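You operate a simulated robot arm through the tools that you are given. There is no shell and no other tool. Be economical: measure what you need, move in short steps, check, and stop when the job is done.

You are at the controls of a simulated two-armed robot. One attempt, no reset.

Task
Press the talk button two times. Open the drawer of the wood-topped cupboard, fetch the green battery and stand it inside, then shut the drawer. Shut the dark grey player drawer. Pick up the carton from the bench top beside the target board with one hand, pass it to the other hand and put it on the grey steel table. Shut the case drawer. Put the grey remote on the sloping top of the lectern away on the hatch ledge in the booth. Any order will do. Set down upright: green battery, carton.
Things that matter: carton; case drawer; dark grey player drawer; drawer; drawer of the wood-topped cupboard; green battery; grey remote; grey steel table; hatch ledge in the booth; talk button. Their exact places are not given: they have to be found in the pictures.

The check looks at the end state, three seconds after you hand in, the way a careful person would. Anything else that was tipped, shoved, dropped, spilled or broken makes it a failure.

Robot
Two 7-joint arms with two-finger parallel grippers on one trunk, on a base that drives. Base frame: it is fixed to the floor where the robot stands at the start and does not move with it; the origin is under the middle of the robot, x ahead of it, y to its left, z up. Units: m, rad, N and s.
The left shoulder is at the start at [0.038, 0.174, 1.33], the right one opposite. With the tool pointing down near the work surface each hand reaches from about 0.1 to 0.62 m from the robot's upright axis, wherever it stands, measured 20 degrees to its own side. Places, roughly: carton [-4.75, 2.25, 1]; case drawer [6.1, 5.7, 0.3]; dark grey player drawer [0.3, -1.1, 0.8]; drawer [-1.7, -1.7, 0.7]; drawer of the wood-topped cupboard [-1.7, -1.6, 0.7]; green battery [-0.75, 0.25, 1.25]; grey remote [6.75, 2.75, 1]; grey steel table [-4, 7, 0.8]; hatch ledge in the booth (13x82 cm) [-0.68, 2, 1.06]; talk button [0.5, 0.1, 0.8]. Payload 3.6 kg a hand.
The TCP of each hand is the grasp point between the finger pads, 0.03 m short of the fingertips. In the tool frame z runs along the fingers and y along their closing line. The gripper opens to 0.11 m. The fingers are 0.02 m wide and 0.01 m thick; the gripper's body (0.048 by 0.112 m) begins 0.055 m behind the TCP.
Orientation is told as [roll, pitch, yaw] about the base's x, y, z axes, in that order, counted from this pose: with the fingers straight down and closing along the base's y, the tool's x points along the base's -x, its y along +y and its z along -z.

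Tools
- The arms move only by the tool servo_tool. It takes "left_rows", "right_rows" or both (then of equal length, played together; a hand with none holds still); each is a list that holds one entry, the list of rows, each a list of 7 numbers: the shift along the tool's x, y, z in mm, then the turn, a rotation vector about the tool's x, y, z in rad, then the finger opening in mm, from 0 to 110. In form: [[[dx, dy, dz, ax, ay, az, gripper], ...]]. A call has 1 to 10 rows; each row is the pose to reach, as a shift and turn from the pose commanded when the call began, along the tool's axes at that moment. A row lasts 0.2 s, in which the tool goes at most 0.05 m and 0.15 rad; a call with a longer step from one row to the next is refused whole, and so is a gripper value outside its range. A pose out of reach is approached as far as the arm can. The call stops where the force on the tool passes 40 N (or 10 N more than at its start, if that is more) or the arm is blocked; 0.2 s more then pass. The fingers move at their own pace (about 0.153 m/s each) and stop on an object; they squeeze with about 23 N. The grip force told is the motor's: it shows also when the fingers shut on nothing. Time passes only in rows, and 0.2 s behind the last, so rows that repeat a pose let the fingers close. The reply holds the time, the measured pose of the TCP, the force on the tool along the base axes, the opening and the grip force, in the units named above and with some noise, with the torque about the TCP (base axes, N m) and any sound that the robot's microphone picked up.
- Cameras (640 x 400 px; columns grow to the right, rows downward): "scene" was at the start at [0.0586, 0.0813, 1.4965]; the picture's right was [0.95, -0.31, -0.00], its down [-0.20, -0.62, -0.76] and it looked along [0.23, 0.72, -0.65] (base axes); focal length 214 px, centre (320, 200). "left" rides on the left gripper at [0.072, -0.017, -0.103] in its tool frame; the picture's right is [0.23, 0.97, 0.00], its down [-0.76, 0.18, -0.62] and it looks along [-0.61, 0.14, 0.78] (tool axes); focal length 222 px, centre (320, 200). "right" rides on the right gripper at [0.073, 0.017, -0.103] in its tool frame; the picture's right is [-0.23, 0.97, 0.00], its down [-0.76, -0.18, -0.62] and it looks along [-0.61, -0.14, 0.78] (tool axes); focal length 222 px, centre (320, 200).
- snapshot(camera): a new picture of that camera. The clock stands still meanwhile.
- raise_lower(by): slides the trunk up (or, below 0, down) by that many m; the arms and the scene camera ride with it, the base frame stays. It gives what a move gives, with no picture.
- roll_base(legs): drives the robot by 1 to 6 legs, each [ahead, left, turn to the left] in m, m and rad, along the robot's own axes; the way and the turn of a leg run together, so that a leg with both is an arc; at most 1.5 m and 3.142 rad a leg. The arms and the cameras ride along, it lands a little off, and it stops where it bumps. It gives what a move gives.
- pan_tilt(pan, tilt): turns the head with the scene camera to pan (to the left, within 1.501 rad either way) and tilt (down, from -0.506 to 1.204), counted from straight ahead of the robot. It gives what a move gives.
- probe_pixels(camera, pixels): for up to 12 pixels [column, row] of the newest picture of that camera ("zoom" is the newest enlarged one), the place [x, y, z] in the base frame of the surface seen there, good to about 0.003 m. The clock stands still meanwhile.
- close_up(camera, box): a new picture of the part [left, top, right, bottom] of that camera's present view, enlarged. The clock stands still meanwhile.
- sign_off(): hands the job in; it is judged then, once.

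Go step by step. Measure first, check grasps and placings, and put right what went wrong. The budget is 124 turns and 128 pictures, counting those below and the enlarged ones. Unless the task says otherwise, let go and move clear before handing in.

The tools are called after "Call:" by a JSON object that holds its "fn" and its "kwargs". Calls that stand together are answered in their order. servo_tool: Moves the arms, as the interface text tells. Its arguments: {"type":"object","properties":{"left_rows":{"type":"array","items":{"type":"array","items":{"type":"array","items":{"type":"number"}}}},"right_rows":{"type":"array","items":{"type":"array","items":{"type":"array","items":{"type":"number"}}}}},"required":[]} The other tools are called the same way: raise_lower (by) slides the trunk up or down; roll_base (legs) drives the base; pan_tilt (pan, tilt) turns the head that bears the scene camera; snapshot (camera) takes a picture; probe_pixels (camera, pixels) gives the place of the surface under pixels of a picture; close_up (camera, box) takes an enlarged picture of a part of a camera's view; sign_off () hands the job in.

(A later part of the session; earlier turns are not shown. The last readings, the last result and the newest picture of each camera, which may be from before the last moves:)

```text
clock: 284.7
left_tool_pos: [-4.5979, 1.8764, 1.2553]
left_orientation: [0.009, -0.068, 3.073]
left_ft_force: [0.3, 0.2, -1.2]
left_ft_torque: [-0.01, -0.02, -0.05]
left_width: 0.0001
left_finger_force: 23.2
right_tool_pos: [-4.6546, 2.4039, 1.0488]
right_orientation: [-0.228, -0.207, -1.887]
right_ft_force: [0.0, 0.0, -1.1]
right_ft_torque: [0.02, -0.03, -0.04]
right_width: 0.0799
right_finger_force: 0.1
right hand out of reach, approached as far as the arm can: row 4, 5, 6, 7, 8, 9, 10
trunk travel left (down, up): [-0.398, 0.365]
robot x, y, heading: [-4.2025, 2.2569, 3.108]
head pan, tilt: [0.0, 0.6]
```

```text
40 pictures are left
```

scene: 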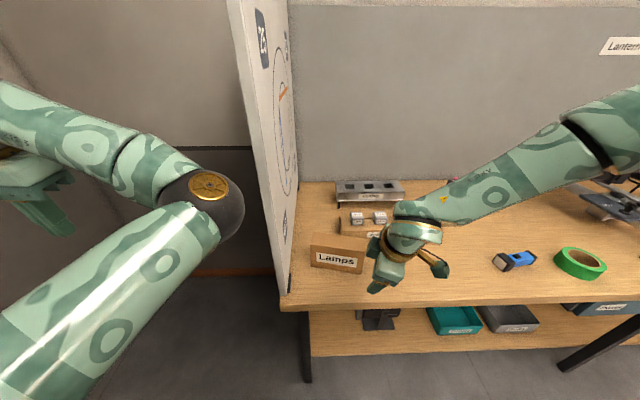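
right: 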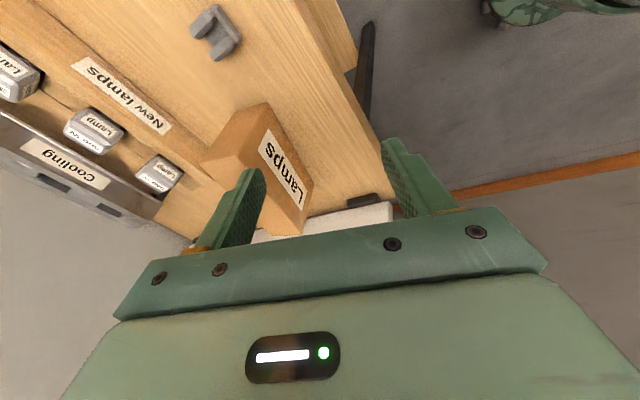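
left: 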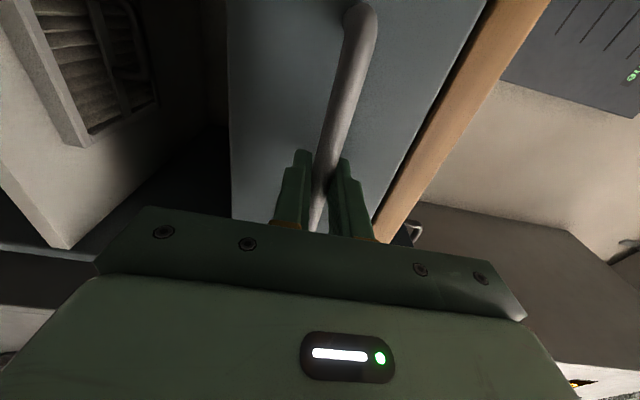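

The right arm hits a joint limit turning that way. I straighten it, turn it the opposite way (≈+1.5 twice) and move over the carton.

Call:
{"fn": "servo_tool", "kwargs": {"right_rows": [[[0, 0, -20, -0.114, 0.104, 0, 80], [0, 0, -40, -0.228, 0.207, 0, 80], [0, 0, -40, -0.228, 0.207, 0, 80]]]}}

Call:
{"fn": "servo_tool", "kwargs": {"right_rows": [[[0, 0, 0, 0, 0, 0.15, 80], [0, 0, 0, 0, 0, 0.3, 80], [0, 0, 0, 0, 0, 0.45, 80], [0, 0, 0, 0, 0, 0.6, 80], [0, 0, 0, 0, 0, 0.75, 80], [0, 0, 0, 0, 0, 0.9, 80], [0, 0, 0, 0, 0, 1.05, 80], [0, 0, 0, 0, 0, 1.2, 80], [0, 0, 0, 0, 0, 1.35, 80], [0, 0, 0, 0, 0, 1.5, 80]]]}}

Call:
{"fn": "servo_tool", "kwargs": {"right_rows": [[[-14, 7, 0, 0, 0, 0.15, 80], [-28, 13, 0, 0, 0, 0.3, 80], [-43, 20, 0, 0, 0, 0.45, 80], [-57, 27, 0, 0, 0, 0.6, 80], [-71, 33, 0, 0, 0, 0.75, 80], [-85, 40, 0, 0, 0, 0.9, 80], [-99, 47, 0, 0, 0, 1.05, 80], [-114, 54, 0, 0, 0, 1.2, 80], [-128, 60, 0, 0, 0, 1.35, 80], [-142, 67, 0, 0, 0, 1.5, 80]]]}}

Call:
{"fn": "snapshot", "kwargs": {"camera": "scene"}}

```text
refused: row 1 steps farther than a row can; nothing moved
```

```text
clock: 286.9
left_tool_pos: [-4.5945, 1.8774, 1.2556]
left_orientation: [0.013, -0.072, 3.074]
left_ft_force: [0.7, 0.3, 0.6]
left_ft_torque: [0.02, 0.01, 0.01]
left_width: 0.0
left_finger_force: 22.4
right_tool_pos: [-4.6555, 2.4064, 1.0521]
right_orientation: [0.2, -0.239, 2.843]
right_ft_force: [0.1, 0.5, 0.1]
right_ft_torque: [-0.01, 0.0, 0.01]
right_width: 0.0799
right_finger_force: 0.0
trunk travel left (down, up): [-0.398, 0.365]
robot x, y, heading: [-4.2059, 2.2552, 3.108]
head pan, tilt: [0.0, 0.6]
```

```text
clock: 289.1
left_tool_pos: [-4.5936, 1.8766, 1.2559]
left_orientation: [0.011, -0.072, 3.074]
left_ft_force: [0.2, 0.8, 0.8]
left_ft_torque: [-0.01, 0.01, 0.03]
left_width: 0.0
left_finger_force: 23.2
right_tool_pos: [-4.8055, 2.3811, 1.0981]
right_orientation: [0.255, 0.175, 1.391]
right_ft_force: [0.4, -0.4, -0.2]
right_ft_torque: [0.02, 0.01, -0.04]
right_width: 0.0799
right_finger_force: 0.1
trunk travel left (down, up): [-0.398, 0.365]
robot x, y, heading: [-4.2029, 2.2572, 3.106]
head pan, tilt: [0.0, 0.6]
```

```text
39 pictures are left
```

scene: 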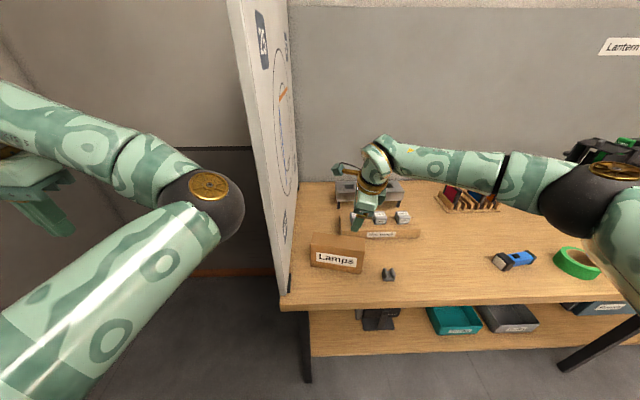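

All reachable now, hovering over the carton's right half with a slight tilt. I level, descend 150 mm, and close.

Call:
{"fn": "servo_tool", "kwargs": {"right_rows": [[[0, 0, 0, 0.085, -0.058, 0.015, 80], [0, 0, 0, 0.17, -0.117, 0.03, 80], [0, 0, 0, 0.255, -0.175, 0.045, 80], [0, 0, 0, 0.255, -0.175, 0.045, 80]]]}}

Call:
{"fn": "servo_tool", "kwargs": {"right_rows": [[[0, 0, 40, 0, 0, 0, 80], [0, 0, 80, 0, 0, 0, 80], [0, 0, 115, 0, 0, 0, 80], [0, 0, 140, 0, 0, 0, 80], [0, 0, 153, 0, 0, 0, 80], [0, 0, 153, 0, 0, 0, 0], [0, 0, 153, 0, 0, 0, 0], [0, 0, 153, 0, 0, 0, 0]]]}}

Call:
{"fn": "close_up", "kwargs": {"camera": "scene", "box": [260, 150, 460, 300]}}

```text
clock: 290.1
left_tool_pos: [-4.5942, 1.8762, 1.2559]
left_orientation: [0.012, -0.071, 3.074]
left_ft_force: [0.7, 0.1, -0.5]
left_ft_torque: [-0.02, -0.01, 0.0]
left_width: 0.0
left_finger_force: 23.2
right_tool_pos: [-4.8045, 2.3821, 1.0992]
right_orientation: [-0.005, 0.007, 1.327]
right_ft_force: [-0.6, 0.0, -0.1]
right_ft_torque: [0.03, 0.06, -0.01]
right_width: 0.0801
right_finger_force: 0.0
trunk travel left (down, up): [-0.398, 0.365]
robot x, y, heading: [-4.2067, 2.2567, 3.111]
head pan, tilt: [0.0, 0.6]
```

```text
clock: 291.9
left_tool_pos: [-4.5927, 1.8775, 1.2558]
left_orientation: [0.012, -0.072, 3.075]
left_ft_force: [0.5, 0.4, 0.0]
left_ft_torque: [-0.01, 0.01, -0.01]
left_width: 0.0
left_finger_force: 22.5
right_tool_pos: [-4.805, 2.3803, 0.9445]
right_orientation: [-0.003, 0.008, 1.327]
right_ft_force: [-2.2, 1.2, 3.7]
right_ft_torque: [0.12, 0.36, -0.12]
right_width: 0.0579
right_finger_force: 23.3
trunk travel left (down, up): [-0.398, 0.365]
robot x, y, heading: [-4.2059, 2.2599, 3.111]
head pan, tilt: [0.0, 0.6]
```

```text
2.67 times, centred on (360, 225) of scene
```

zoom: 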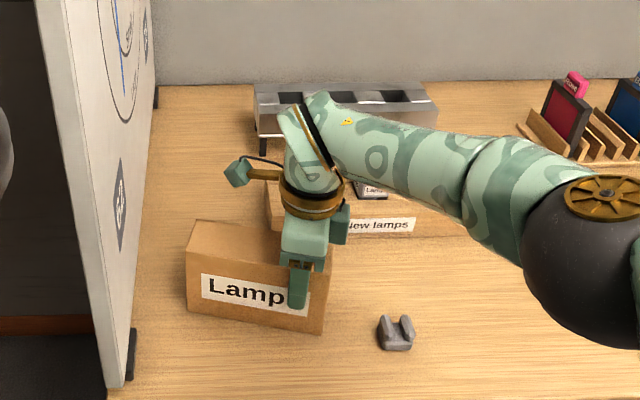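

The carton is gripped (58 mm). I lift it, back away from the bench, and bring the left hand, turned and tilted 45°, next to the carton's left half for the hand-over.

Call:
{"fn": "servo_tool", "kwargs": {"right_rows": [[[0, 0, -20, 0, 0, 0, 0], [0, 0, -50, 0, 0, 0, 0], [0, 0, -90, 0, 0, 0, 0], [0, 0, -130, 0, 0, 0, 0], [0, 0, -170, 0, 0, 0, 0], [0, 0, -200, 0, 0, 0, 0], [0, 0, -200, 0, 0, 0, 0], [0, 0, -200, 0, 0, 0, 0], [0, 0, -200, 0, 0, 0, 0], [0, 0, -200, 0, 0, 0, 0]]], "left_rows": [[[0, 0, 0, 0, 0.02, -0.14, 90], [0, 0, 0, 0, 0.04, -0.29, 90], [0, 0, 0, 0, 0.05, -0.435, 90], [0, 0, 0, 0, 0.05, -0.585, 90], [0, 0, 0, 0, 0.05, -0.735, 90], [0, 0, 0, 0, 0.05, -0.885, 90], [0, 0, 0, 0, 0.05, -1.035, 90], [0, 0, 0, 0, 0.05, -1.185, 90], [0, 0, 0, 0, 0.05, -1.335, 90], [0, 0, 0, 0, 0.05, -1.485, 90]]]}}

Call:
{"fn": "roll_base", "kwargs": {"legs": [[-0.45, 0, 0]]}}

Call:
{"fn": "servo_tool", "kwargs": {"right_rows": [[[-2, -19, 6, 0, 0, -0.03, 0], [-3, -38, 12, 0, 0, -0.06, 0], [-5, -57, 18, 0, 0, -0.09, 0], [-6, -76, 24, 0, 0, -0.12, 0], [-8, -95, 30, 0, 0, -0.15, 0], [-9, -114, 36, 0, 0, -0.18, 0], [-11, -132, 41, 0, 0, -0.21, 0], [-12, -150, 45, 0, 0, -0.21, 0]]], "left_rows": [[[37, -13, 10, 0.005, 0.098, -0.013, 90], [75, -27, 21, 0.01, 0.196, -0.027, 90], [112, -40, 32, 0.015, 0.294, -0.04, 90], [150, -53, 42, 0.02, 0.392, -0.054, 90], [187, -67, 53, 0.026, 0.49, -0.067, 90], [225, -80, 64, 0.031, 0.589, -0.081, 90], [262, -93, 74, 0.036, 0.687, -0.094, 90], [300, -107, 85, 0.042, 0.785, -0.108, 90]]]}}

Call:
{"fn": "snapshot", "kwargs": {"camera": "scene"}}

```text
refused: row 2 steps farther than a row can; nothing moved
```

```text
clock: 294.6
left_tool_pos: [-4.148, 1.8628, 1.2572]
left_orientation: [0.012, -0.072, 3.074]
left_ft_force: [-0.4, -1.2, -1.1]
left_ft_torque: [0.0, 0.01, -0.01]
left_width: 0.0
left_finger_force: 22.5
right_tool_pos: [-4.3587, 2.3663, 0.9446]
right_orientation: [-0.005, 0.006, 1.326]
right_ft_force: [-0.1, 0.0, 0.3]
right_ft_torque: [0.12, -0.03, 0.05]
right_width: 0.058
right_finger_force: 23.2
trunk travel left (down, up): [-0.398, 0.365]
robot x, y, heading: [-3.7605, 2.2384, 3.108]
head pan, tilt: [0.0, 0.6]
```

```text
clock: 296.4
left_tool_pos: [-3.9106, 1.908, 1.1514]
left_orientation: [0.007, 0.713, -3.09]
left_ft_force: [-0.5, 0.0, 0.5]
left_ft_torque: [0.02, 0.03, -0.01]
left_width: 0.09
left_finger_force: 0.0
left hand out of reach, approached as far as the arm can: row 1, 2, 3, 4, 5, 6, 7, 8
right_tool_pos: [-4.2079, 2.3403, 0.9015]
right_orientation: [-0.001, 0.006, 1.537]
right_ft_force: [-0.2, -0.5, 0.0]
right_ft_torque: [0.19, 0.0, -0.05]
right_width: 0.0579
right_finger_force: 23.2
trunk travel left (down, up): [-0.398, 0.365]
robot x, y, heading: [-3.7595, 2.2461, 3.109]
head pan, tilt: [0.0, 0.6]
```

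```text
37 pictures are left
```

scene: 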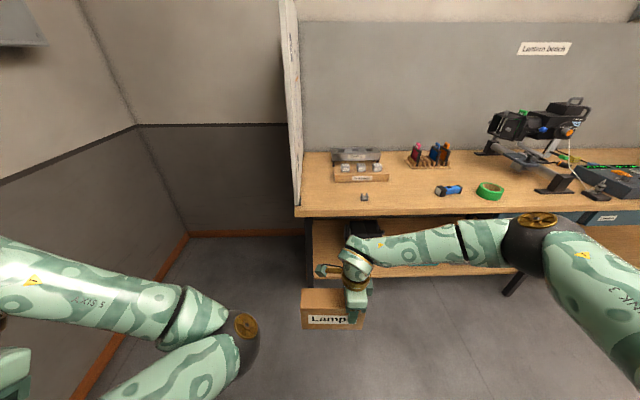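

The lift was refused, but the carton stayed gripped and came off the bench; it hangs well. I now raise the carton, undo the left hand's tilt, turn it and bring it to a pre-grasp at the carton's left half.

Call:
{"fn": "servo_tool", "kwargs": {"left_rows": [[[-18, 10, -37, 0, -0.12, 0, 90], [-36, 20, -75, 0, -0.24, 0, 90], [-54, 30, -113, 0, -0.36, 0, 90], [-72, 40, -150, 0, -0.48, 0, 90], [-90, 50, -188, 0, -0.6, 0, 90], [-109, 60, -226, 0, -0.713, 0, 90]]], "right_rows": [[[0, 0, -33, 0, 0, 0, 0], [0, 0, -66, 0, 0, 0, 0], [0, 0, -99, 0, 0, 0, 0], [0, 0, -132, 0, 0, 0, 0], [0, 0, -165, 0, 0, 0, 0], [0, 0, -199, 0, 0, 0, 0]]]}}

Call:
{"fn": "servo_tool", "kwargs": {"left_rows": [[[0, 0, 0, 0, 0, -0.149, 90], [0, 0, 0, 0, 0, -0.298, 90], [0, 0, 0, 0, 0, -0.447, 90], [0, 0, 0, 0, 0, -0.596, 90], [0, 0, 0, 0, 0, -0.745, 90], [0, 0, 0, 0, 0, -0.894, 90], [0, 0, 0, 0, 0, -1.043, 90], [0, 0, 0, 0, 0, -1.192, 90], [0, 0, 0, 0, 0, -1.341, 90], [0, 0, 0, 0, 0, -1.49, 90]]]}}

Call:
{"fn": "servo_tool", "kwargs": {"left_rows": [[[34, -12, 6, 0.004, 0.098, -0.01, 90], [68, -23, 13, 0.008, 0.196, -0.02, 90], [102, -35, 19, 0.012, 0.294, -0.03, 90], [136, -46, 25, 0.015, 0.392, -0.04, 90], [170, -58, 32, 0.019, 0.49, -0.05, 90], [204, -69, 38, 0.023, 0.589, -0.06, 90], [238, -81, 45, 0.027, 0.687, -0.07, 90], [272, -92, 51, 0.03, 0.785, -0.081, 90]]]}}

Call:
{"fn": "snapshot", "kwargs": {"camera": "scene"}}

Call:
{"fn": "snapshot", "kwargs": {"camera": "left"}}

```text
clock: 297.8
left_tool_pos: [-4.1432, 1.8382, 1.2529]
left_orientation: [0.005, -0.002, -3.096]
left_ft_force: [0.2, -0.4, 0.8]
left_ft_torque: [0.03, 0.01, 0.01]
left_width: 0.0896
left_finger_force: 0.0
right_tool_pos: [-4.2081, 2.3434, 1.0997]
right_orientation: [-0.005, 0.007, 1.535]
right_ft_force: [1.3, 0.2, -2.5]
right_ft_torque: [0.15, 0.0, -0.03]
right_width: 0.0579
right_finger_force: 23.1
trunk travel left (down, up): [-0.398, 0.365]
robot x, y, heading: [-3.7576, 2.2413, 3.108]
head pan, tilt: [0.0, 0.6]
```

```text
clock: 300.0
left_tool_pos: [-4.1421, 1.8383, 1.2541]
left_orientation: [0.001, -0.006, -1.604]
left_ft_force: [-0.1, 0.5, 0.3]
left_ft_torque: [0.01, 0.02, 0.04]
left_width: 0.0895
left_finger_force: 0.0
right_tool_pos: [-4.2103, 2.3449, 1.1002]
right_orientation: [-0.005, 0.008, 1.535]
right_ft_force: [0.2, 0.0, -2.7]
right_ft_torque: [0.15, 0.02, 0.02]
right_width: 0.0579
right_finger_force: 23.1
trunk travel left (down, up): [-0.398, 0.365]
robot x, y, heading: [-3.7596, 2.2442, 3.109]
head pan, tilt: [0.0, 0.6]
```

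```text
clock: 301.8
left_tool_pos: [-4.2322, 2.1, 1.2019]
left_orientation: [0.008, 0.781, -1.518]
left_ft_force: [-0.4, -0.9, -0.2]
left_ft_torque: [-0.01, -0.01, -0.04]
left_width: 0.0899
left_finger_force: 0.0
left hand out of reach, approached as far as the arm can: row 2, 3, 4, 8
right_tool_pos: [-4.2117, 2.3452, 1.0976]
right_orientation: [-0.004, 0.008, 1.537]
right_ft_force: [-1.4, 0.7, -2.7]
right_ft_torque: [0.14, -0.04, 0.01]
right_width: 0.058
right_finger_force: 23.4
trunk travel left (down, up): [-0.398, 0.365]
robot x, y, heading: [-3.759, 2.2455, 3.109]
head pan, tilt: [0.0, 0.6]
```

```text
36 pictures are left
```

scene: 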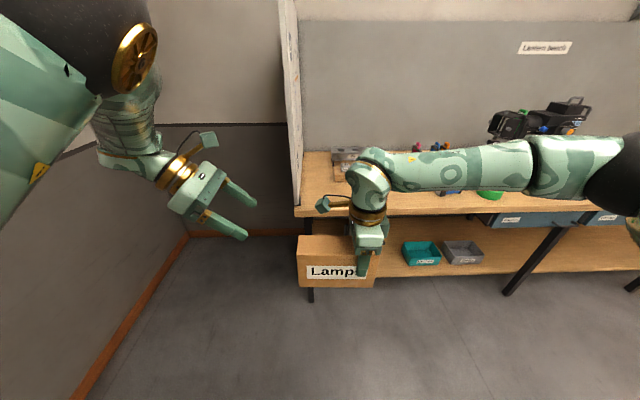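

```text
35 pictures are left
```

left: 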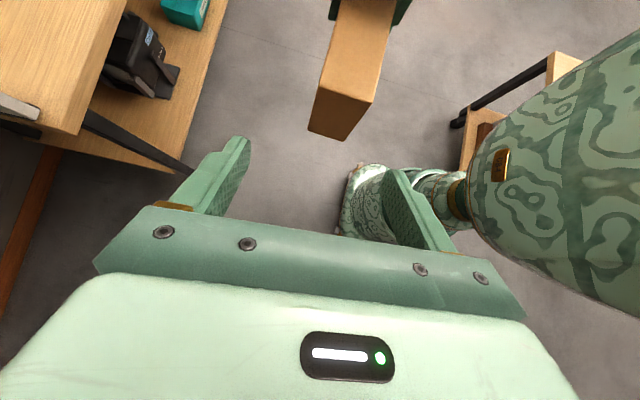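

The left hand sits ready beside the carton's end (345,115 in its view). I align, slide 180 mm along the fingers onto it and close.

Call:
{"fn": "servo_tool", "kwargs": {"left_rows": [[[34, 25, 0, 0, 0, 0, 90], [34, 25, 45, 0, 0, 0, 90], [34, 25, 90, 0, 0, 0, 90], [34, 25, 135, 0, 0, 0, 90], [34, 25, 165, 0, 0, 0, 90], [34, 25, 180, 0, 0, 0, 90], [34, 25, 180, 0, 0, 0, 0], [34, 25, 180, 0, 0, 0, 0], [34, 25, 180, 0, 0, 0, 0]]]}}

Call:
{"fn": "close_up", "kwargs": {"camera": "scene", "box": [220, 130, 460, 310]}}

Call:
{"fn": "pan_tilt", "kwargs": {"pan": -1.3, "tilt": 0.35}}

Call:
{"fn": "snapshot", "kwargs": {"camera": "scene"}}

Call:
{"fn": "probe_pixels", "kwargs": {"camera": "scene", "pixels": [[100, 200], [200, 160], [300, 160], [300, 200], [300, 250], [400, 200], [500, 250], [200, 250], [250, 180], [350, 180], [150, 150], [450, 180]]}}

```text
clock: 303.8
left_tool_pos: [-4.2964, 2.1381, 1.094]
left_orientation: [0.007, 0.781, -1.516]
left_ft_force: [-0.2, 0.0, -0.2]
left_ft_torque: [0.0, 0.02, -0.04]
left_width: 0.0001
left_finger_force: 23.3
left hand out of reach, approached as far as the arm can: row 1, 2, 3, 4, 5, 6, 7, 8, 9
right_tool_pos: [-4.2104, 2.3452, 1.0994]
right_orientation: [-0.003, 0.008, 1.535]
right_ft_force: [-0.5, 0.1, -3.0]
right_ft_torque: [0.15, 0.02, -0.01]
right_width: 0.0578
right_finger_force: 22.6
trunk travel left (down, up): [-0.398, 0.365]
robot x, y, heading: [-3.7616, 2.2402, 3.11]
head pan, tilt: [0.0, 0.6]
```

```text
2.22 times, centred on (340, 220) of scene
```

zoom: 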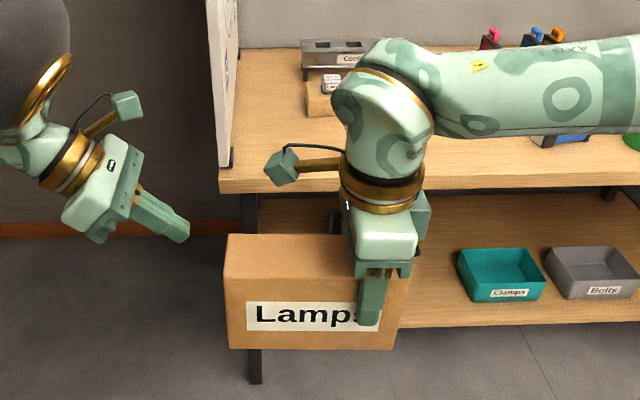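

```text
clock: 305.2
left_tool_pos: [-4.296, 2.1375, 1.0946]
left_orientation: [0.007, 0.78, -1.519]
left_ft_force: [0.0, -0.1, -0.1]
left_ft_torque: [0.01, 0.02, 0.02]
left_width: 0.0001
left_finger_force: 22.6
right_tool_pos: [-4.2097, 2.3447, 1.0985]
right_orientation: [-0.002, 0.006, 1.535]
right_ft_force: [-0.2, 0.3, -2.6]
right_ft_torque: [0.14, 0.0, 0.02]
right_width: 0.0577
right_finger_force: 23.0
trunk travel left (down, up): [-0.398, 0.365]
robot x, y, heading: [-3.7628, 2.2423, 3.11]
head pan, tilt: [-1.3, 0.351]
```

```text
33 pictures are left
```

scene: 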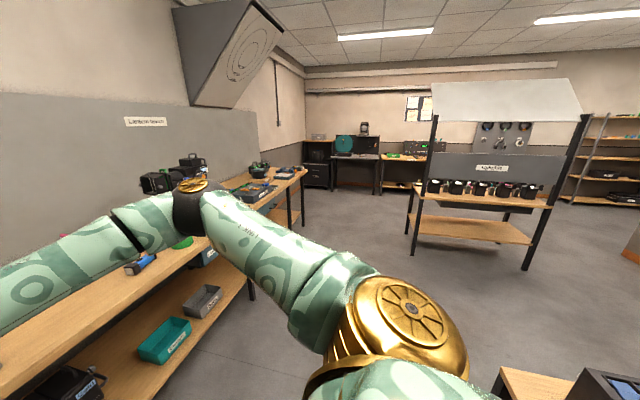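

```text
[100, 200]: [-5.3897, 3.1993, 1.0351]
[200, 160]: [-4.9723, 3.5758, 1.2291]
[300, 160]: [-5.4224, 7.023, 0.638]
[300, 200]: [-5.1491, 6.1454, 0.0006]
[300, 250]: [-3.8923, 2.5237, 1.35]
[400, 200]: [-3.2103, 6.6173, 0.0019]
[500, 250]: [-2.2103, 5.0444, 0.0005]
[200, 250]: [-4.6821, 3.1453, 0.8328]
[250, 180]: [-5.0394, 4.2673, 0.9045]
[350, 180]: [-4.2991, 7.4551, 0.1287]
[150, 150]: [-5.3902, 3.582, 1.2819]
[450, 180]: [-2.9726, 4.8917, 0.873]
```

The left arm ran out of its range on the right side, so I bring the carton to it: both hands shift left, then the left hand advances onto the carton.

Call:
{"fn": "servo_tool", "kwargs": {"left_rows": [[[-9, 11, -34, 0, 0, 0, 60], [-19, 22, -68, 0, 0, 0, 90], [-28, 33, -102, 0, 0, 0, 90], [-38, 43, -137, 0, 0, 0, 90], [-47, 54, -171, 0, 0, 0, 90], [-56, 65, -205, 0, 0, 0, 90], [-56, 65, -205, 0, 0, 0, 90]]], "right_rows": [[[0, 0, 0, 0, 0, 0, 0], [30, 0, 0, 0, 0, 0, 0], [65, 0, 0, 0, 0, 0, 0], [100, 0, 0, 0, 0, 0, 0], [135, 0, 0, 0, 0, 0, 0], [170, 0, 0, 0, 0, 0, 0], [196, 0, 0, 0, 0, 0, 0]]]}}

Call:
{"fn": "pan_tilt", "kwargs": {"pan": 0.0, "tilt": 0.7}}

Call:
{"fn": "snapshot", "kwargs": {"camera": "scene"}}

Call:
{"fn": "snapshot", "kwargs": {"camera": "left"}}

```text
clock: 306.8
left_tool_pos: [-4.2192, 1.9576, 1.2011]
left_orientation: [0.006, 0.779, -1.518]
left_ft_force: [0.4, 0.0, 0.8]
left_ft_torque: [-0.03, -0.02, 0.01]
left_width: 0.0903
left_finger_force: 0.0
right_tool_pos: [-4.219, 2.1432, 1.1006]
right_orientation: [-0.002, 0.007, 1.535]
right_ft_force: [-0.9, -0.4, -2.8]
right_ft_torque: [0.14, 0.0, 0.0]
right_width: 0.0582
right_finger_force: 23.3
trunk travel left (down, up): [-0.398, 0.365]
robot x, y, heading: [-3.7608, 2.2411, 3.106]
head pan, tilt: [-1.3, 0.351]
```

```text
clock: 308.3
left_tool_pos: [-4.2193, 1.9585, 1.2009]
left_orientation: [0.004, 0.778, -1.519]
left_ft_force: [0.7, -0.3, -1.3]
left_ft_torque: [-0.01, 0.0, 0.0]
left_width: 0.09
left_finger_force: 0.1
right_tool_pos: [-4.2188, 2.1432, 1.1006]
right_orientation: [-0.004, 0.005, 1.535]
right_ft_force: [0.0, 0.0, -3.8]
right_ft_torque: [0.16, -0.01, 0.01]
right_width: 0.0579
right_finger_force: 22.7
trunk travel left (down, up): [-0.398, 0.365]
robot x, y, heading: [-3.7595, 2.2429, 3.107]
head pan, tilt: [0.0, 0.7]
```

```text
32 pictures are left
```

scene: 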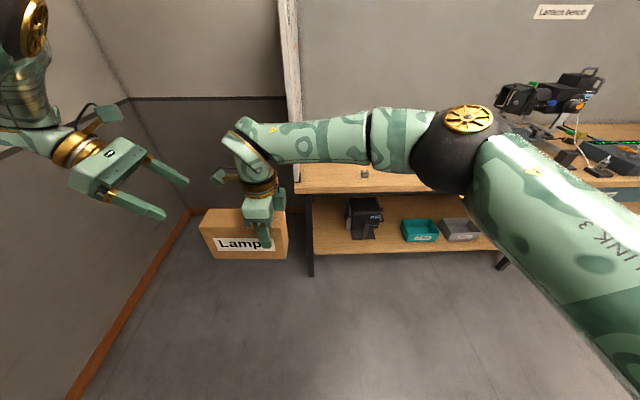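

```text
31 pictures are left
```

left: 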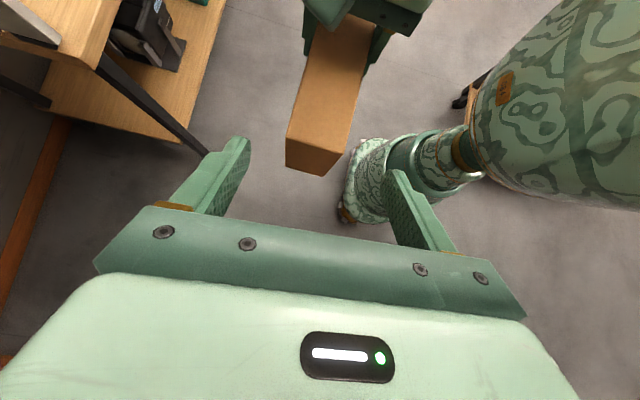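

Everything is lined up. I advance the left hand, close, then release with the right, lift it clear, and drive toward the steel table.

Call:
{"fn": "servo_tool", "kwargs": {"left_rows": [[[-6, 2, 35, 0, 0, 0, 90], [-6, 2, 75, 0, 0, 0, 90], [-6, 2, 110, 0, 0, 0, 90], [-6, 2, 136, 0, 0, 0, 90], [-6, 2, 136, 0, 0, 0, 90], [-6, 2, 136, 0, 0, 0, 0], [-6, 2, 136, 0, 0, 0, 0], [-6, 2, 136, 0, 0, 0, 0], [-6, 2, 136, 0, 0, 0, 0]]]}}

Call:
{"fn": "close_up", "kwargs": {"camera": "scene", "box": [120, 90, 360, 270]}}

```text
clock: 310.3
left_tool_pos: [-4.223, 2.0504, 1.0994]
left_orientation: [0.009, 0.78, -1.521]
left_ft_force: [12.2, 7.2, 1.2]
left_ft_torque: [-0.14, -0.75, -1.73]
left_width: 0.0622
left_finger_force: 23.1
right_tool_pos: [-4.2193, 2.1433, 1.0997]
right_orientation: [0.001, 0.009, 1.536]
right_ft_force: [-11.5, -7.2, -4.3]
right_ft_torque: [0.42, 0.74, 0.65]
right_width: 0.0581
right_finger_force: 22.7
trunk travel left (down, up): [-0.398, 0.365]
robot x, y, heading: [-3.7605, 2.2444, 3.108]
head pan, tilt: [0.0, 0.7]
```

```text
2.22 times, centred on (240, 180) of scene
```

zoom: 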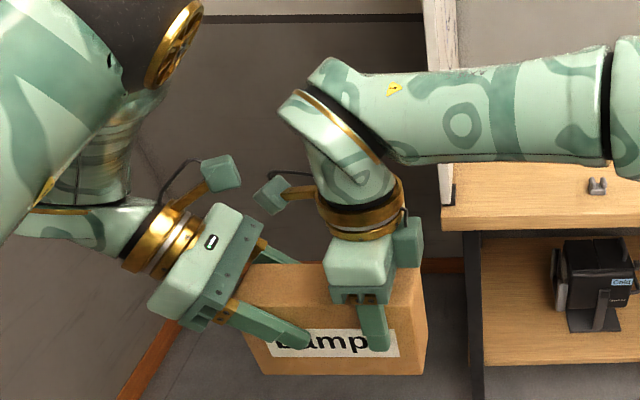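

Both hands hold the carton (left 62 mm). I release the right, lift it off, and drive toward the steel table.

Call:
{"fn": "servo_tool", "kwargs": {"right_rows": [[[0, 0, 0, 0, 0, 0, 95], [0, 0, 0, 0, 0, 0, 95], [0, 0, -40, 0, 0, 0, 95], [0, 0, -85, 0, 0, 0, 95], [-20, 0, -125, 0, 0, 0, 60], [-60, 0, -140, 0, 0, 0, 0], [-105, 0, -140, 0, 0, 0, 0], [-150, 0, -140, 0, 0, 0, 0], [-195, 0, -140, 0, 0, 0, 0], [-240, 0, -140, 0, 0, 0, 0]]]}}

Call:
{"fn": "roll_base", "kwargs": {"legs": [[0.17, 0, 0], [0, 0, -1.54], [1.1, 0, 0], [1.1, 0, 0], [1.1, 0, 0]]}}

Call:
{"fn": "pan_tilt", "kwargs": {"pan": 0.0, "tilt": 0.5}}

Call:
{"fn": "snapshot", "kwargs": {"camera": "scene"}}

Call:
{"fn": "probe_pixels", "kwargs": {"camera": "scene", "pixels": [[250, 160], [290, 160], [320, 160], [350, 160], [250, 185], [290, 185], [320, 185], [350, 185], [390, 170], [320, 210], [280, 210], [220, 190]]}}

```text
clock: 312.5
left_tool_pos: [-4.2232, 2.0516, 1.1007]
left_orientation: [0.006, 0.778, -1.52]
left_ft_force: [-0.7, 0.4, 0.3]
left_ft_torque: [-0.14, -0.02, 0.0]
left_width: 0.0582
left_finger_force: 22.7
right_tool_pos: [-4.2072, 2.3902, 1.2362]
right_orientation: [-0.004, 0.009, 1.537]
right_ft_force: [-0.3, 0.9, 0.4]
right_ft_torque: [-0.05, -0.03, 0.0]
right_width: 0.0002
right_finger_force: 22.8
trunk travel left (down, up): [-0.398, 0.365]
robot x, y, heading: [-3.7607, 2.2424, 3.106]
head pan, tilt: [0.0, 0.7]
```

```text
clock: 333.7
left_tool_pos: [-3.9954, 6.0613, 1.1013]
left_orientation: [0.005, 0.778, -3.094]
left_ft_force: [0.8, 0.1, 0.5]
left_ft_torque: [0.02, 0.13, 0.0]
left_width: 0.0578
left_finger_force: 23.1
right_tool_pos: [-3.6568, 6.0433, 1.2366]
right_orientation: [-0.004, 0.006, -0.042]
right_ft_force: [-0.2, -0.2, 0.3]
right_ft_torque: [0.0, 0.0, -0.04]
right_width: 0.0
right_finger_force: 22.6
trunk travel left (down, up): [-0.398, 0.365]
robot x, y, heading: [-3.8065, 5.5967, 1.524]
head pan, tilt: [0.0, 0.7]
```

```text
clock: 334.4
left_tool_pos: [-3.9944, 6.0607, 1.1007]
left_orientation: [0.005, 0.779, -3.097]
left_ft_force: [0.1, -0.1, -1.2]
left_ft_torque: [0.0, 0.11, -0.04]
left_width: 0.0579
left_finger_force: 23.0
right_tool_pos: [-3.6569, 6.0419, 1.2362]
right_orientation: [-0.005, 0.006, -0.043]
right_ft_force: [-0.2, -0.7, 0.5]
right_ft_torque: [-0.01, 0.0, 0.01]
right_width: 0.0
right_finger_force: 23.2
trunk travel left (down, up): [-0.398, 0.365]
robot x, y, heading: [-3.8066, 5.5942, 1.53]
head pan, tilt: [0.0, 0.499]
```

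```text
29 pictures are left
```

scene: 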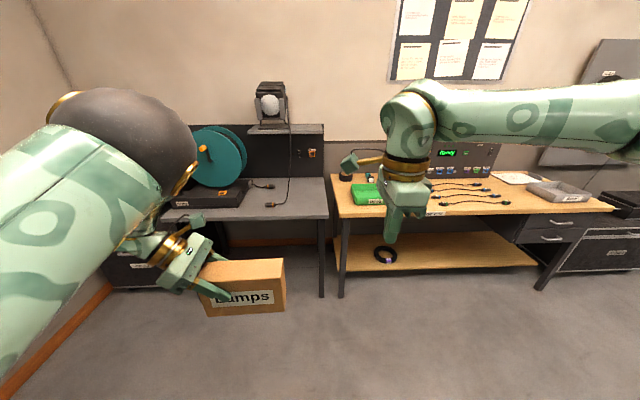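

```text
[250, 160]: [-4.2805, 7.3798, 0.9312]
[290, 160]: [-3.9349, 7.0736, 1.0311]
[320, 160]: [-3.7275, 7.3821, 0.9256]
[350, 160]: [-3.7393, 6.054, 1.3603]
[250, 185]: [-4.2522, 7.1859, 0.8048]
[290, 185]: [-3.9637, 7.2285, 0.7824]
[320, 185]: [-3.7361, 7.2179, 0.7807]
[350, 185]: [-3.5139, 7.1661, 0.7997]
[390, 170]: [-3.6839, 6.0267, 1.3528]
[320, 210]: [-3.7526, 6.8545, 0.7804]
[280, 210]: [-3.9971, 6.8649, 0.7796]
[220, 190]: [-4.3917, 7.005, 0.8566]
```

Handover succeeded. The steel table top is z 0.780, front edge y≈6.8, free spot near (−3.86, 6.93). I drive up, extend slightly, and lower the trunk.

Call:
{"fn": "roll_base", "kwargs": {"legs": [[0.78, -0.058, 0]]}}

Call:
{"fn": "servo_tool", "kwargs": {"left_rows": [[[0, -30, 0, 0, 0, 0, 0], [0, -60, 0, 0, 0, 0, 0], [0, -90, 0, 0, 0, 0, 0]]]}}

Call:
{"fn": "raise_lower", "kwargs": {"by": -0.19}}

Call:
{"fn": "close_up", "kwargs": {"camera": "scene", "box": [140, 100, 440, 340]}}

Call:
{"fn": "probe_pixels", "kwargs": {"camera": "zoom", "pixels": [[250, 250], [320, 250], [300, 300], [350, 300], [400, 250], [280, 340], [330, 340], [200, 250]]}}

```text
clock: 338.7
left_tool_pos: [-3.9015, 6.85, 1.1002]
left_orientation: [0.006, 0.779, -3.1]
left_ft_force: [-0.5, 1.0, 0.2]
left_ft_torque: [-0.01, 0.12, 0.02]
left_width: 0.0578
left_finger_force: 23.0
right_tool_pos: [-3.5635, 6.8314, 1.2359]
right_orientation: [-0.002, 0.005, -0.047]
right_ft_force: [-1.1, 0.4, 0.1]
right_ft_torque: [-0.02, 0.03, -0.01]
right_width: 0.0
right_finger_force: 22.9
trunk travel left (down, up): [-0.398, 0.365]
robot x, y, heading: [-3.7109, 6.3831, 1.528]
head pan, tilt: [0.0, 0.499]
```

```text
clock: 339.5
left_tool_pos: [-3.9064, 6.9397, 1.0996]
left_orientation: [0.007, 0.779, -3.098]
left_ft_force: [-0.1, -0.5, 0.2]
left_ft_torque: [-0.02, 0.1, 0.02]
left_width: 0.058
left_finger_force: 23.2
right_tool_pos: [-3.5651, 6.8316, 1.2365]
right_orientation: [-0.004, 0.006, -0.046]
right_ft_force: [0.3, -0.1, 0.5]
right_ft_torque: [0.0, 0.0, 0.0]
right_width: 0.0
right_finger_force: 22.1
trunk travel left (down, up): [-0.398, 0.365]
robot x, y, heading: [-3.7116, 6.3818, 1.527]
head pan, tilt: [0.0, 0.499]
```

```text
clock: 341.6
left_tool_pos: [-3.905, 6.9385, 0.9115]
left_orientation: [0.005, 0.779, -3.101]
left_ft_force: [0.1, -0.7, -0.8]
left_ft_torque: [-0.01, 0.09, 0.0]
left_width: 0.0579
left_finger_force: 22.7
right_tool_pos: [-3.5646, 6.8297, 1.0462]
right_orientation: [-0.003, 0.007, -0.047]
right_ft_force: [0.8, -0.2, 0.5]
right_ft_torque: [0.01, 0.03, 0.0]
right_width: 0.0
right_finger_force: 22.6
trunk travel left (down, up): [-0.208, 0.555]
robot x, y, heading: [-3.7125, 6.3822, 1.529]
head pan, tilt: [0.0, 0.499]
```

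```text
1.67 times, centred on (290, 220) of scene
```

zoom: 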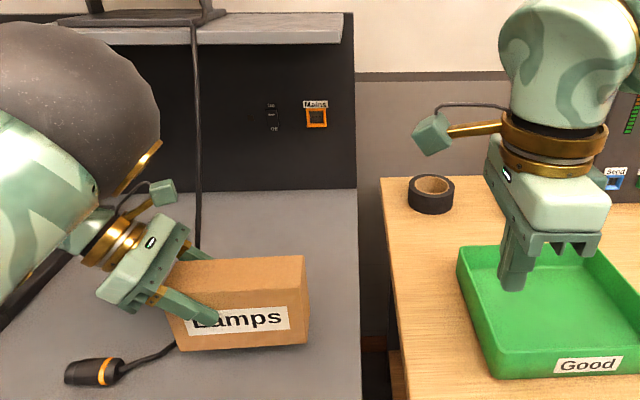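

```text
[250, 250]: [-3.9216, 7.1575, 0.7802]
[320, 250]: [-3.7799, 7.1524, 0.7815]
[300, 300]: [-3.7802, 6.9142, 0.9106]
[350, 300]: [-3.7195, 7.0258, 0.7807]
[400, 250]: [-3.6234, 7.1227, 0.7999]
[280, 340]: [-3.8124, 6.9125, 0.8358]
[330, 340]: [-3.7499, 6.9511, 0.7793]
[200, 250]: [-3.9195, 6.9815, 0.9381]
```

A cable lies near the carton's left end, so I shift 3 cm right and back, lower to the table, release, and withdraw along the fingers.

Call:
{"fn": "servo_tool", "kwargs": {"left_rows": [[[22, -29, 22, 0, 0, 0, 0], [7, -29, 37, 0, 0, 0, 0], [-7, -29, 52, 0, 0, 0, 0], [-9, -29, 54, 0, 0, 0, 0], [-9, -29, 54, 0, 0, 0, 0], [-9, -29, 54, 0, 0, 0, 82], [-9, -29, 54, 0, 0, 0, 82], [-9, -29, 20, 0, 0, 0, 82], [-9, -29, -25, 0, 0, 0, 82], [-9, -29, -70, 0, 0, 0, 82]]]}}

Call:
{"fn": "close_up", "kwargs": {"camera": "scene", "box": [140, 100, 440, 340]}}

```text
clock: 343.8
left_tool_pos: [-3.9621, 6.9665, 0.9526]
left_orientation: [0.007, 0.78, -3.098]
left_ft_force: [-0.2, 0.5, -0.7]
left_ft_torque: [0.01, -0.05, -0.01]
left_width: 0.0819
left_finger_force: 0.1
right_tool_pos: [-3.5653, 6.8307, 1.046]
right_orientation: [-0.002, 0.007, -0.045]
right_ft_force: [-0.1, 0.5, 0.2]
right_ft_torque: [-0.01, -0.01, -0.05]
right_width: 0.0
right_finger_force: 23.0
trunk travel left (down, up): [-0.208, 0.555]
robot x, y, heading: [-3.7168, 6.3804, 1.53]
head pan, tilt: [0.0, 0.499]
```

```text
1.67 times, centred on (290, 220) of scene
```

zoom: 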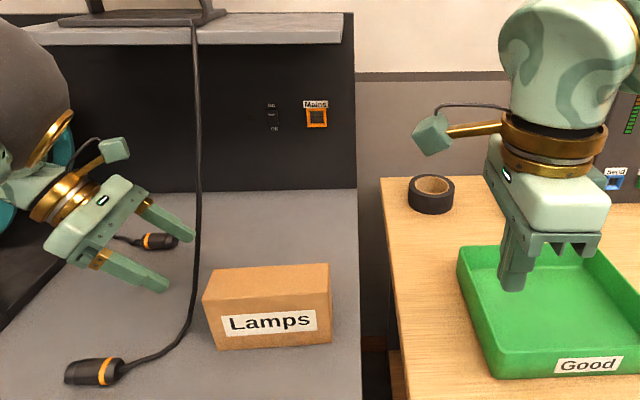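

Carton stands upright on the steel table, clear of the cable. I tuck both hands, raise the trunk and travel back to the booth doorway.

Call:
{"fn": "servo_tool", "kwargs": {"left_rows": [[[0, 0, -30, 0, 0, 0, 82], [0, 40, -50, 0, 0, 0, 40], [0, 80, -60, 0, 0, 0, 0], [0, 120, -60, 0, 0, 0, 0], [0, 160, -60, 0, 0, 0, 0], [0, 200, -60, 0, 0, 0, 0]]], "right_rows": [[[0, 0, -20, 0, 0, 0, 0], [0, -25, -40, 0, 0, 0, 0], [0, -50, -40, 0, 0, 0, 0], [0, -75, -40, 0, 0, 0, 0], [0, -95, -40, 0, 0, 0, 0], [0, -110, -40, 0, 0, 0, 0]]]}}

Call:
{"fn": "raise_lower", "kwargs": {"by": 0.25}}

Call:
{"fn": "roll_base", "kwargs": {"legs": [[-0.2, 0.1, 0.04], [-1.2, 0, 0], [-1.2, 0, 0], [0, -1.2, 0], [0, -1.2, 0], [-0.62, 0, 0]]}}

Call:
{"fn": "pan_tilt", "kwargs": {"pan": -1.2, "tilt": 0.4}}

Call:
{"fn": "snapshot", "kwargs": {"camera": "scene"}}

```text
clock: 345.2
left_tool_pos: [-3.9931, 6.7641, 0.9938]
left_orientation: [0.003, 0.779, -3.1]
left_ft_force: [-0.5, -0.1, 0.2]
left_ft_torque: [0.0, 0.0, 0.02]
left_width: 0.0001
left_finger_force: 23.5
right_tool_pos: [-3.5691, 6.7191, 1.0871]
right_orientation: [-0.001, 0.01, -0.045]
right_ft_force: [-0.7, -0.2, -0.6]
right_ft_torque: [0.02, 0.02, 0.03]
right_width: 0.0001
right_finger_force: 22.7
trunk travel left (down, up): [-0.208, 0.555]
robot x, y, heading: [-3.7135, 6.3806, 1.528]
head pan, tilt: [0.0, 0.499]
```

```text
clock: 347.7
left_tool_pos: [-3.9958, 6.7644, 1.2469]
left_orientation: [0.008, 0.78, -3.099]
left_ft_force: [0.0, 0.3, -0.2]
left_ft_torque: [-0.01, 0.0, 0.01]
left_width: 0.0
left_finger_force: 22.7
right_tool_pos: [-3.5689, 6.7211, 1.3359]
right_orientation: [-0.003, 0.007, -0.046]
right_ft_force: [-0.1, 0.8, -0.4]
right_ft_torque: [0.01, -0.01, -0.01]
right_width: 0.0
right_finger_force: 23.2
trunk travel left (down, up): [-0.458, 0.305]
robot x, y, heading: [-3.7143, 6.383, 1.526]
head pan, tilt: [0.0, 0.499]
```

```text
clock: 372.2
left_tool_pos: [-1.7407, 4.1658, 1.2449]
left_orientation: [0.003, 0.788, -3.028]
left_ft_force: [-0.3, -0.3, 0.9]
left_ft_torque: [-0.03, -0.02, -0.02]
left_width: 0.0001
left_finger_force: 23.1
right_tool_pos: [-1.3134, 4.1515, 1.338]
right_orientation: [-0.008, -0.007, 0.031]
right_ft_force: [0.0, 0.5, 0.0]
right_ft_torque: [0.01, -0.02, 0.01]
right_width: 0.0002
right_finger_force: 22.5
trunk travel left (down, up): [-0.458, 0.305]
robot x, y, heading: [-1.422, 3.8076, 1.595]
head pan, tilt: [0.0, 0.499]
stopped in leg 5: the robot was blocked; the commanded pose is now the measured one
```

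```text
clock: 373.6
left_tool_pos: [-1.7401, 4.1668, 1.2441]
left_orientation: [0.004, 0.79, -3.03]
left_ft_force: [-0.3, -0.8, -0.1]
left_ft_torque: [-0.01, 0.0, 0.02]
left_width: 0.0
left_finger_force: 23.2
right_tool_pos: [-1.3138, 4.1543, 1.3357]
right_orientation: [-0.005, -0.005, 0.028]
right_ft_force: [0.7, -0.2, -0.5]
right_ft_torque: [0.03, 0.0, -0.01]
right_width: 0.0
right_finger_force: 23.2
trunk travel left (down, up): [-0.458, 0.305]
robot x, y, heading: [-1.42, 3.8107, 1.597]
head pan, tilt: [-1.201, 0.4]
```

```text
26 pictures are left
```

scene: 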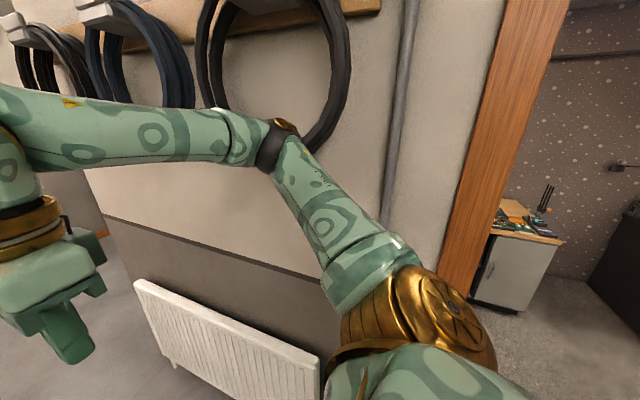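

My right elbow touched the wall beside the doorway. I move off, line up at y≈3.18, strafe through the door, go up the booth and look right for the hall door.

Call:
{"fn": "roll_base", "kwargs": {"legs": [[0, 0.13, -0.027], [-0.63, 0, 0], [0, -1.4, 0], [1.0, 0, 0]]}}

Call:
{"fn": "pan_tilt", "kwargs": {"pan": -1.1, "tilt": 0.35}}

Call:
{"fn": "snapshot", "kwargs": {"camera": "scene"}}

Call:
{"fn": "probe_pixels", "kwargs": {"camera": "scene", "pixels": [[60, 200], [120, 200], [180, 200], [240, 200], [300, 200], [360, 200], [120, 260], [200, 260], [280, 260], [200, 140], [300, 140], [400, 250]]}}

```text
clock: 389.1
left_tool_pos: [-0.4499, 4.5199, 1.2464]
left_orientation: [0.006, 0.779, -3.066]
left_ft_force: [0.6, -0.1, -0.2]
left_ft_torque: [-0.01, -0.01, -0.01]
left_width: 0.0
left_finger_force: 23.5
right_tool_pos: [-0.0227, 4.4903, 1.3344]
right_orientation: [-0.007, 0.007, -0.011]
right_ft_force: [-0.8, -0.2, -0.3]
right_ft_torque: [-0.01, -0.05, 0.01]
right_width: 0.0
right_finger_force: 23.1
trunk travel left (down, up): [-0.458, 0.305]
robot x, y, heading: [-0.1564, 4.1455, 1.562]
head pan, tilt: [-1.201, 0.4]
```

```text
clock: 389.8
left_tool_pos: [-0.4493, 4.52, 1.2471]
left_orientation: [0.007, 0.779, -3.067]
left_ft_force: [0.0, -1.4, 0.4]
left_ft_torque: [0.01, 0.01, 0.01]
left_width: 0.0002
left_finger_force: 22.9
right_tool_pos: [-0.0225, 4.4904, 1.3338]
right_orientation: [-0.009, 0.004, -0.01]
right_ft_force: [0.1, 0.2, 0.0]
right_ft_torque: [0.02, 0.01, 0.03]
right_width: 0.0002
right_finger_force: 23.0
trunk travel left (down, up): [-0.458, 0.305]
robot x, y, heading: [-0.1546, 4.146, 1.555]
head pan, tilt: [-1.1, 0.351]
```

```text
25 pictures are left
```

scene: 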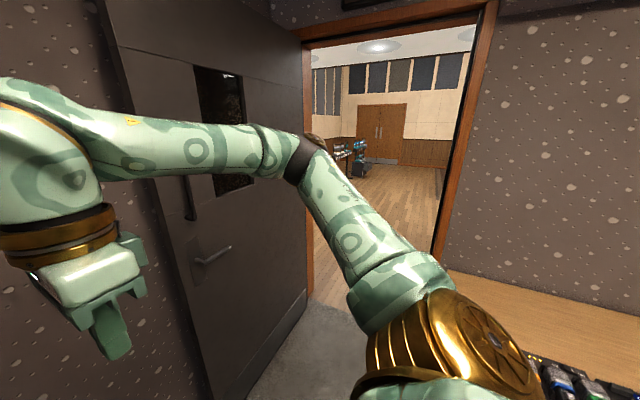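

```text
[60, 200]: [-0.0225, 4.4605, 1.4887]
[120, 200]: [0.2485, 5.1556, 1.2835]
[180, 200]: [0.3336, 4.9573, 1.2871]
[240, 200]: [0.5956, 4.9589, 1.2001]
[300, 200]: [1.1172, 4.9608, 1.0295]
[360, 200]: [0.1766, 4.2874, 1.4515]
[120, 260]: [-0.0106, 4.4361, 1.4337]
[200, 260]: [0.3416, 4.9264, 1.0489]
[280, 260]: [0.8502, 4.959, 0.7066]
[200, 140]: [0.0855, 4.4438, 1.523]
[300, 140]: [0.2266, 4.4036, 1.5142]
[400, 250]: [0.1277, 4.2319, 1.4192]
```

An open doorway to the hall lies at x≈1.1 between the open grey leaf (y≈4.96) and a right jamb. I probe the jamb and table corner.

Call:
{"fn": "probe_pixels", "kwargs": {"camera": "scene", "pixels": [[440, 230], [452, 190], [470, 120], [308, 260], [306, 120], [450, 275], [480, 290], [437, 215], [430, 205], [400, 200], [385, 165], [358, 165]]}}

Call:
{"fn": "close_up", "kwargs": {"camera": "scene", "box": [290, 30, 490, 230]}}

```text
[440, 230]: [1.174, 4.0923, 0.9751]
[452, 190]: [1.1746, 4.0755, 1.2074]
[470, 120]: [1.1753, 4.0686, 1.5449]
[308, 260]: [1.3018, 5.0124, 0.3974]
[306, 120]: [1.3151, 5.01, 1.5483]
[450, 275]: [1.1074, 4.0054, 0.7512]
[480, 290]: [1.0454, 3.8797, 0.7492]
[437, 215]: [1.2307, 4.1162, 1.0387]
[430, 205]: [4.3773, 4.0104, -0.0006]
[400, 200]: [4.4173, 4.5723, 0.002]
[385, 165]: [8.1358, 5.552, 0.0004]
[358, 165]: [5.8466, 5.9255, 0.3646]
```

```text
2.00 times, centred on (390, 130) of scene
```

zoom: 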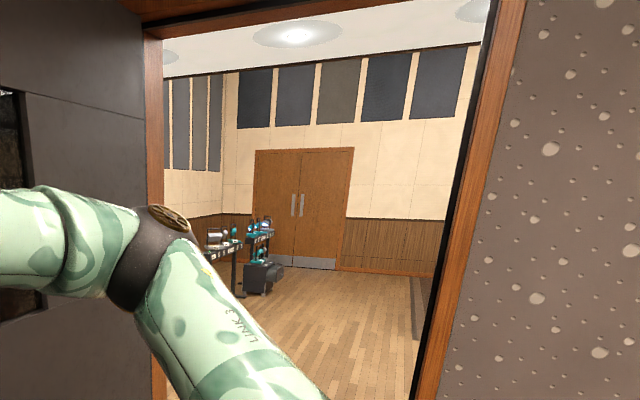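

The opening is y 4.10–4.95 at x≈1.2. I centre at y≈4.46, strafe through, turn to face +x and drive into the hall, then look at the case and lectern.

Call:
{"fn": "roll_base", "kwargs": {"legs": [[0.315, 0, 0], [0, -1.2, 0], [0, -1.2, 0], [0, 0, -1.555], [1.4, 0, 0], [1.4, 0, 0]]}}

Call:
{"fn": "pan_tilt", "kwargs": {"pan": 0.7, "tilt": 0.5}}

Call:
{"fn": "snapshot", "kwargs": {"camera": "scene"}}

Call:
{"fn": "probe_pixels", "kwargs": {"camera": "scene", "pixels": [[200, 250], [260, 250], [320, 250], [360, 250], [400, 250], [440, 250], [320, 210], [360, 210], [400, 210], [440, 210], [480, 210], [480, 250]]}}

Call:
{"fn": "pan_tilt", "kwargs": {"pan": -0.7, "tilt": 0.4}}

Call:
{"fn": "snapshot", "kwargs": {"camera": "scene"}}

Call:
{"fn": "probe_pixels", "kwargs": {"camera": "scene", "pixels": [[240, 200], [280, 200], [320, 200], [360, 200], [400, 200], [280, 160], [320, 160], [360, 160], [400, 160], [320, 240], [360, 240], [280, 240]]}}

```text
clock: 420.0
left_tool_pos: [5.3859, 4.4885, 1.2463]
left_orientation: [0.005, 0.78, 1.592]
left_ft_force: [0.8, -0.4, -0.7]
left_ft_torque: [-0.02, 0.03, 0.04]
left_width: 0.0001
left_finger_force: 23.0
right_tool_pos: [5.3321, 4.0622, 1.3353]
right_orientation: [-0.009, 0.005, -1.636]
right_ft_force: [-0.2, 0.3, 0.7]
right_ft_torque: [-0.01, -0.02, 0.04]
right_width: 0.0
right_finger_force: 22.7
trunk travel left (down, up): [-0.458, 0.305]
robot x, y, heading: [5.0005, 4.2142, -0.069]
head pan, tilt: [-1.1, 0.351]
```

```text
clock: 421.8
left_tool_pos: [5.3856, 4.4888, 1.2474]
left_orientation: [0.005, 0.778, 1.592]
left_ft_force: [-1.0, 0.4, -0.5]
left_ft_torque: [-0.05, 0.02, -0.02]
left_width: 0.0
left_finger_force: 23.3
right_tool_pos: [5.3322, 4.0628, 1.3347]
right_orientation: [-0.007, 0.004, -1.635]
right_ft_force: [-0.4, 0.3, -0.5]
right_ft_torque: [-0.01, 0.0, -0.01]
right_width: 0.0002
right_finger_force: 22.7
trunk travel left (down, up): [-0.458, 0.305]
robot x, y, heading: [5.0006, 4.2133, -0.058]
head pan, tilt: [0.7, 0.499]
```

```text
23 pictures are left
```

scene: 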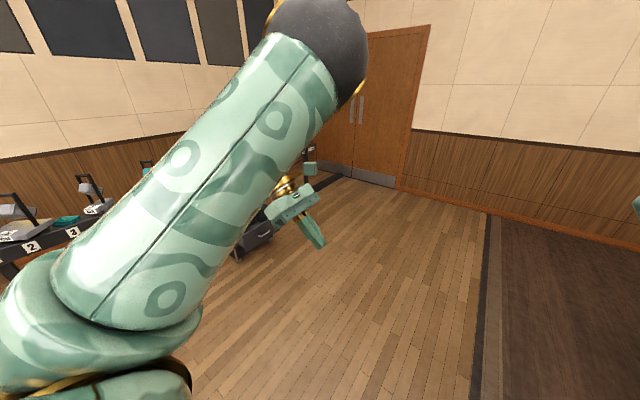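

```text
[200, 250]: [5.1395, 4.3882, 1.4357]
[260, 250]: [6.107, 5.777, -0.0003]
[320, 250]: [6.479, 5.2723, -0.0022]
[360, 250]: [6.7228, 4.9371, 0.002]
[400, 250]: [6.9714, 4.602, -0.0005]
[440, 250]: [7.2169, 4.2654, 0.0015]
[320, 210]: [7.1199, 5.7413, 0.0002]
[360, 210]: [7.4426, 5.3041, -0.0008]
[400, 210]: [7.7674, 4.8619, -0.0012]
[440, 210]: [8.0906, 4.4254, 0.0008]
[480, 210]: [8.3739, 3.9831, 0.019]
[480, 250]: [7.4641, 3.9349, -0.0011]
```

```text
clock: 423.3
left_tool_pos: [5.3845, 4.4889, 1.2468]
left_orientation: [0.004, 0.778, 1.592]
left_ft_force: [0.6, 0.1, 0.4]
left_ft_torque: [0.01, 0.05, 0.03]
left_width: 0.0
left_finger_force: 22.6
right_tool_pos: [5.332, 4.0623, 1.3348]
right_orientation: [-0.007, 0.005, -1.635]
right_ft_force: [0.4, 0.1, -0.8]
right_ft_torque: [0.0, 0.0, -0.03]
right_width: 0.0
right_finger_force: 23.0
trunk travel left (down, up): [-0.458, 0.305]
robot x, y, heading: [4.9943, 4.2145, -0.063]
head pan, tilt: [-0.7, 0.4]
```

```text
22 pictures are left
```

scene: 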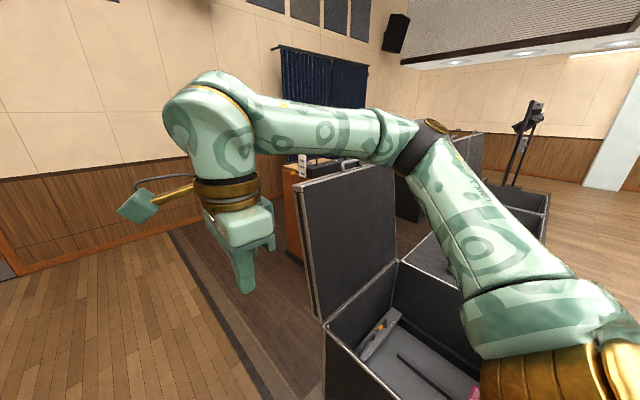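

```text
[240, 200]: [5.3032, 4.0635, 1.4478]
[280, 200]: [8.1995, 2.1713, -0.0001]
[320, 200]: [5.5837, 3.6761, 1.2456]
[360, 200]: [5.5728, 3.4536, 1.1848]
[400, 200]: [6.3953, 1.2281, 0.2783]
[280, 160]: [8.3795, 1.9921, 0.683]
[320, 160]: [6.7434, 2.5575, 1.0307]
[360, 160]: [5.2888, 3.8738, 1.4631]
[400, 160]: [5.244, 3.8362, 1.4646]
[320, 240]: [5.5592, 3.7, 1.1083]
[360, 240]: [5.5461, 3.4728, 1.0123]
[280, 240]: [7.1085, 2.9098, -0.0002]
```

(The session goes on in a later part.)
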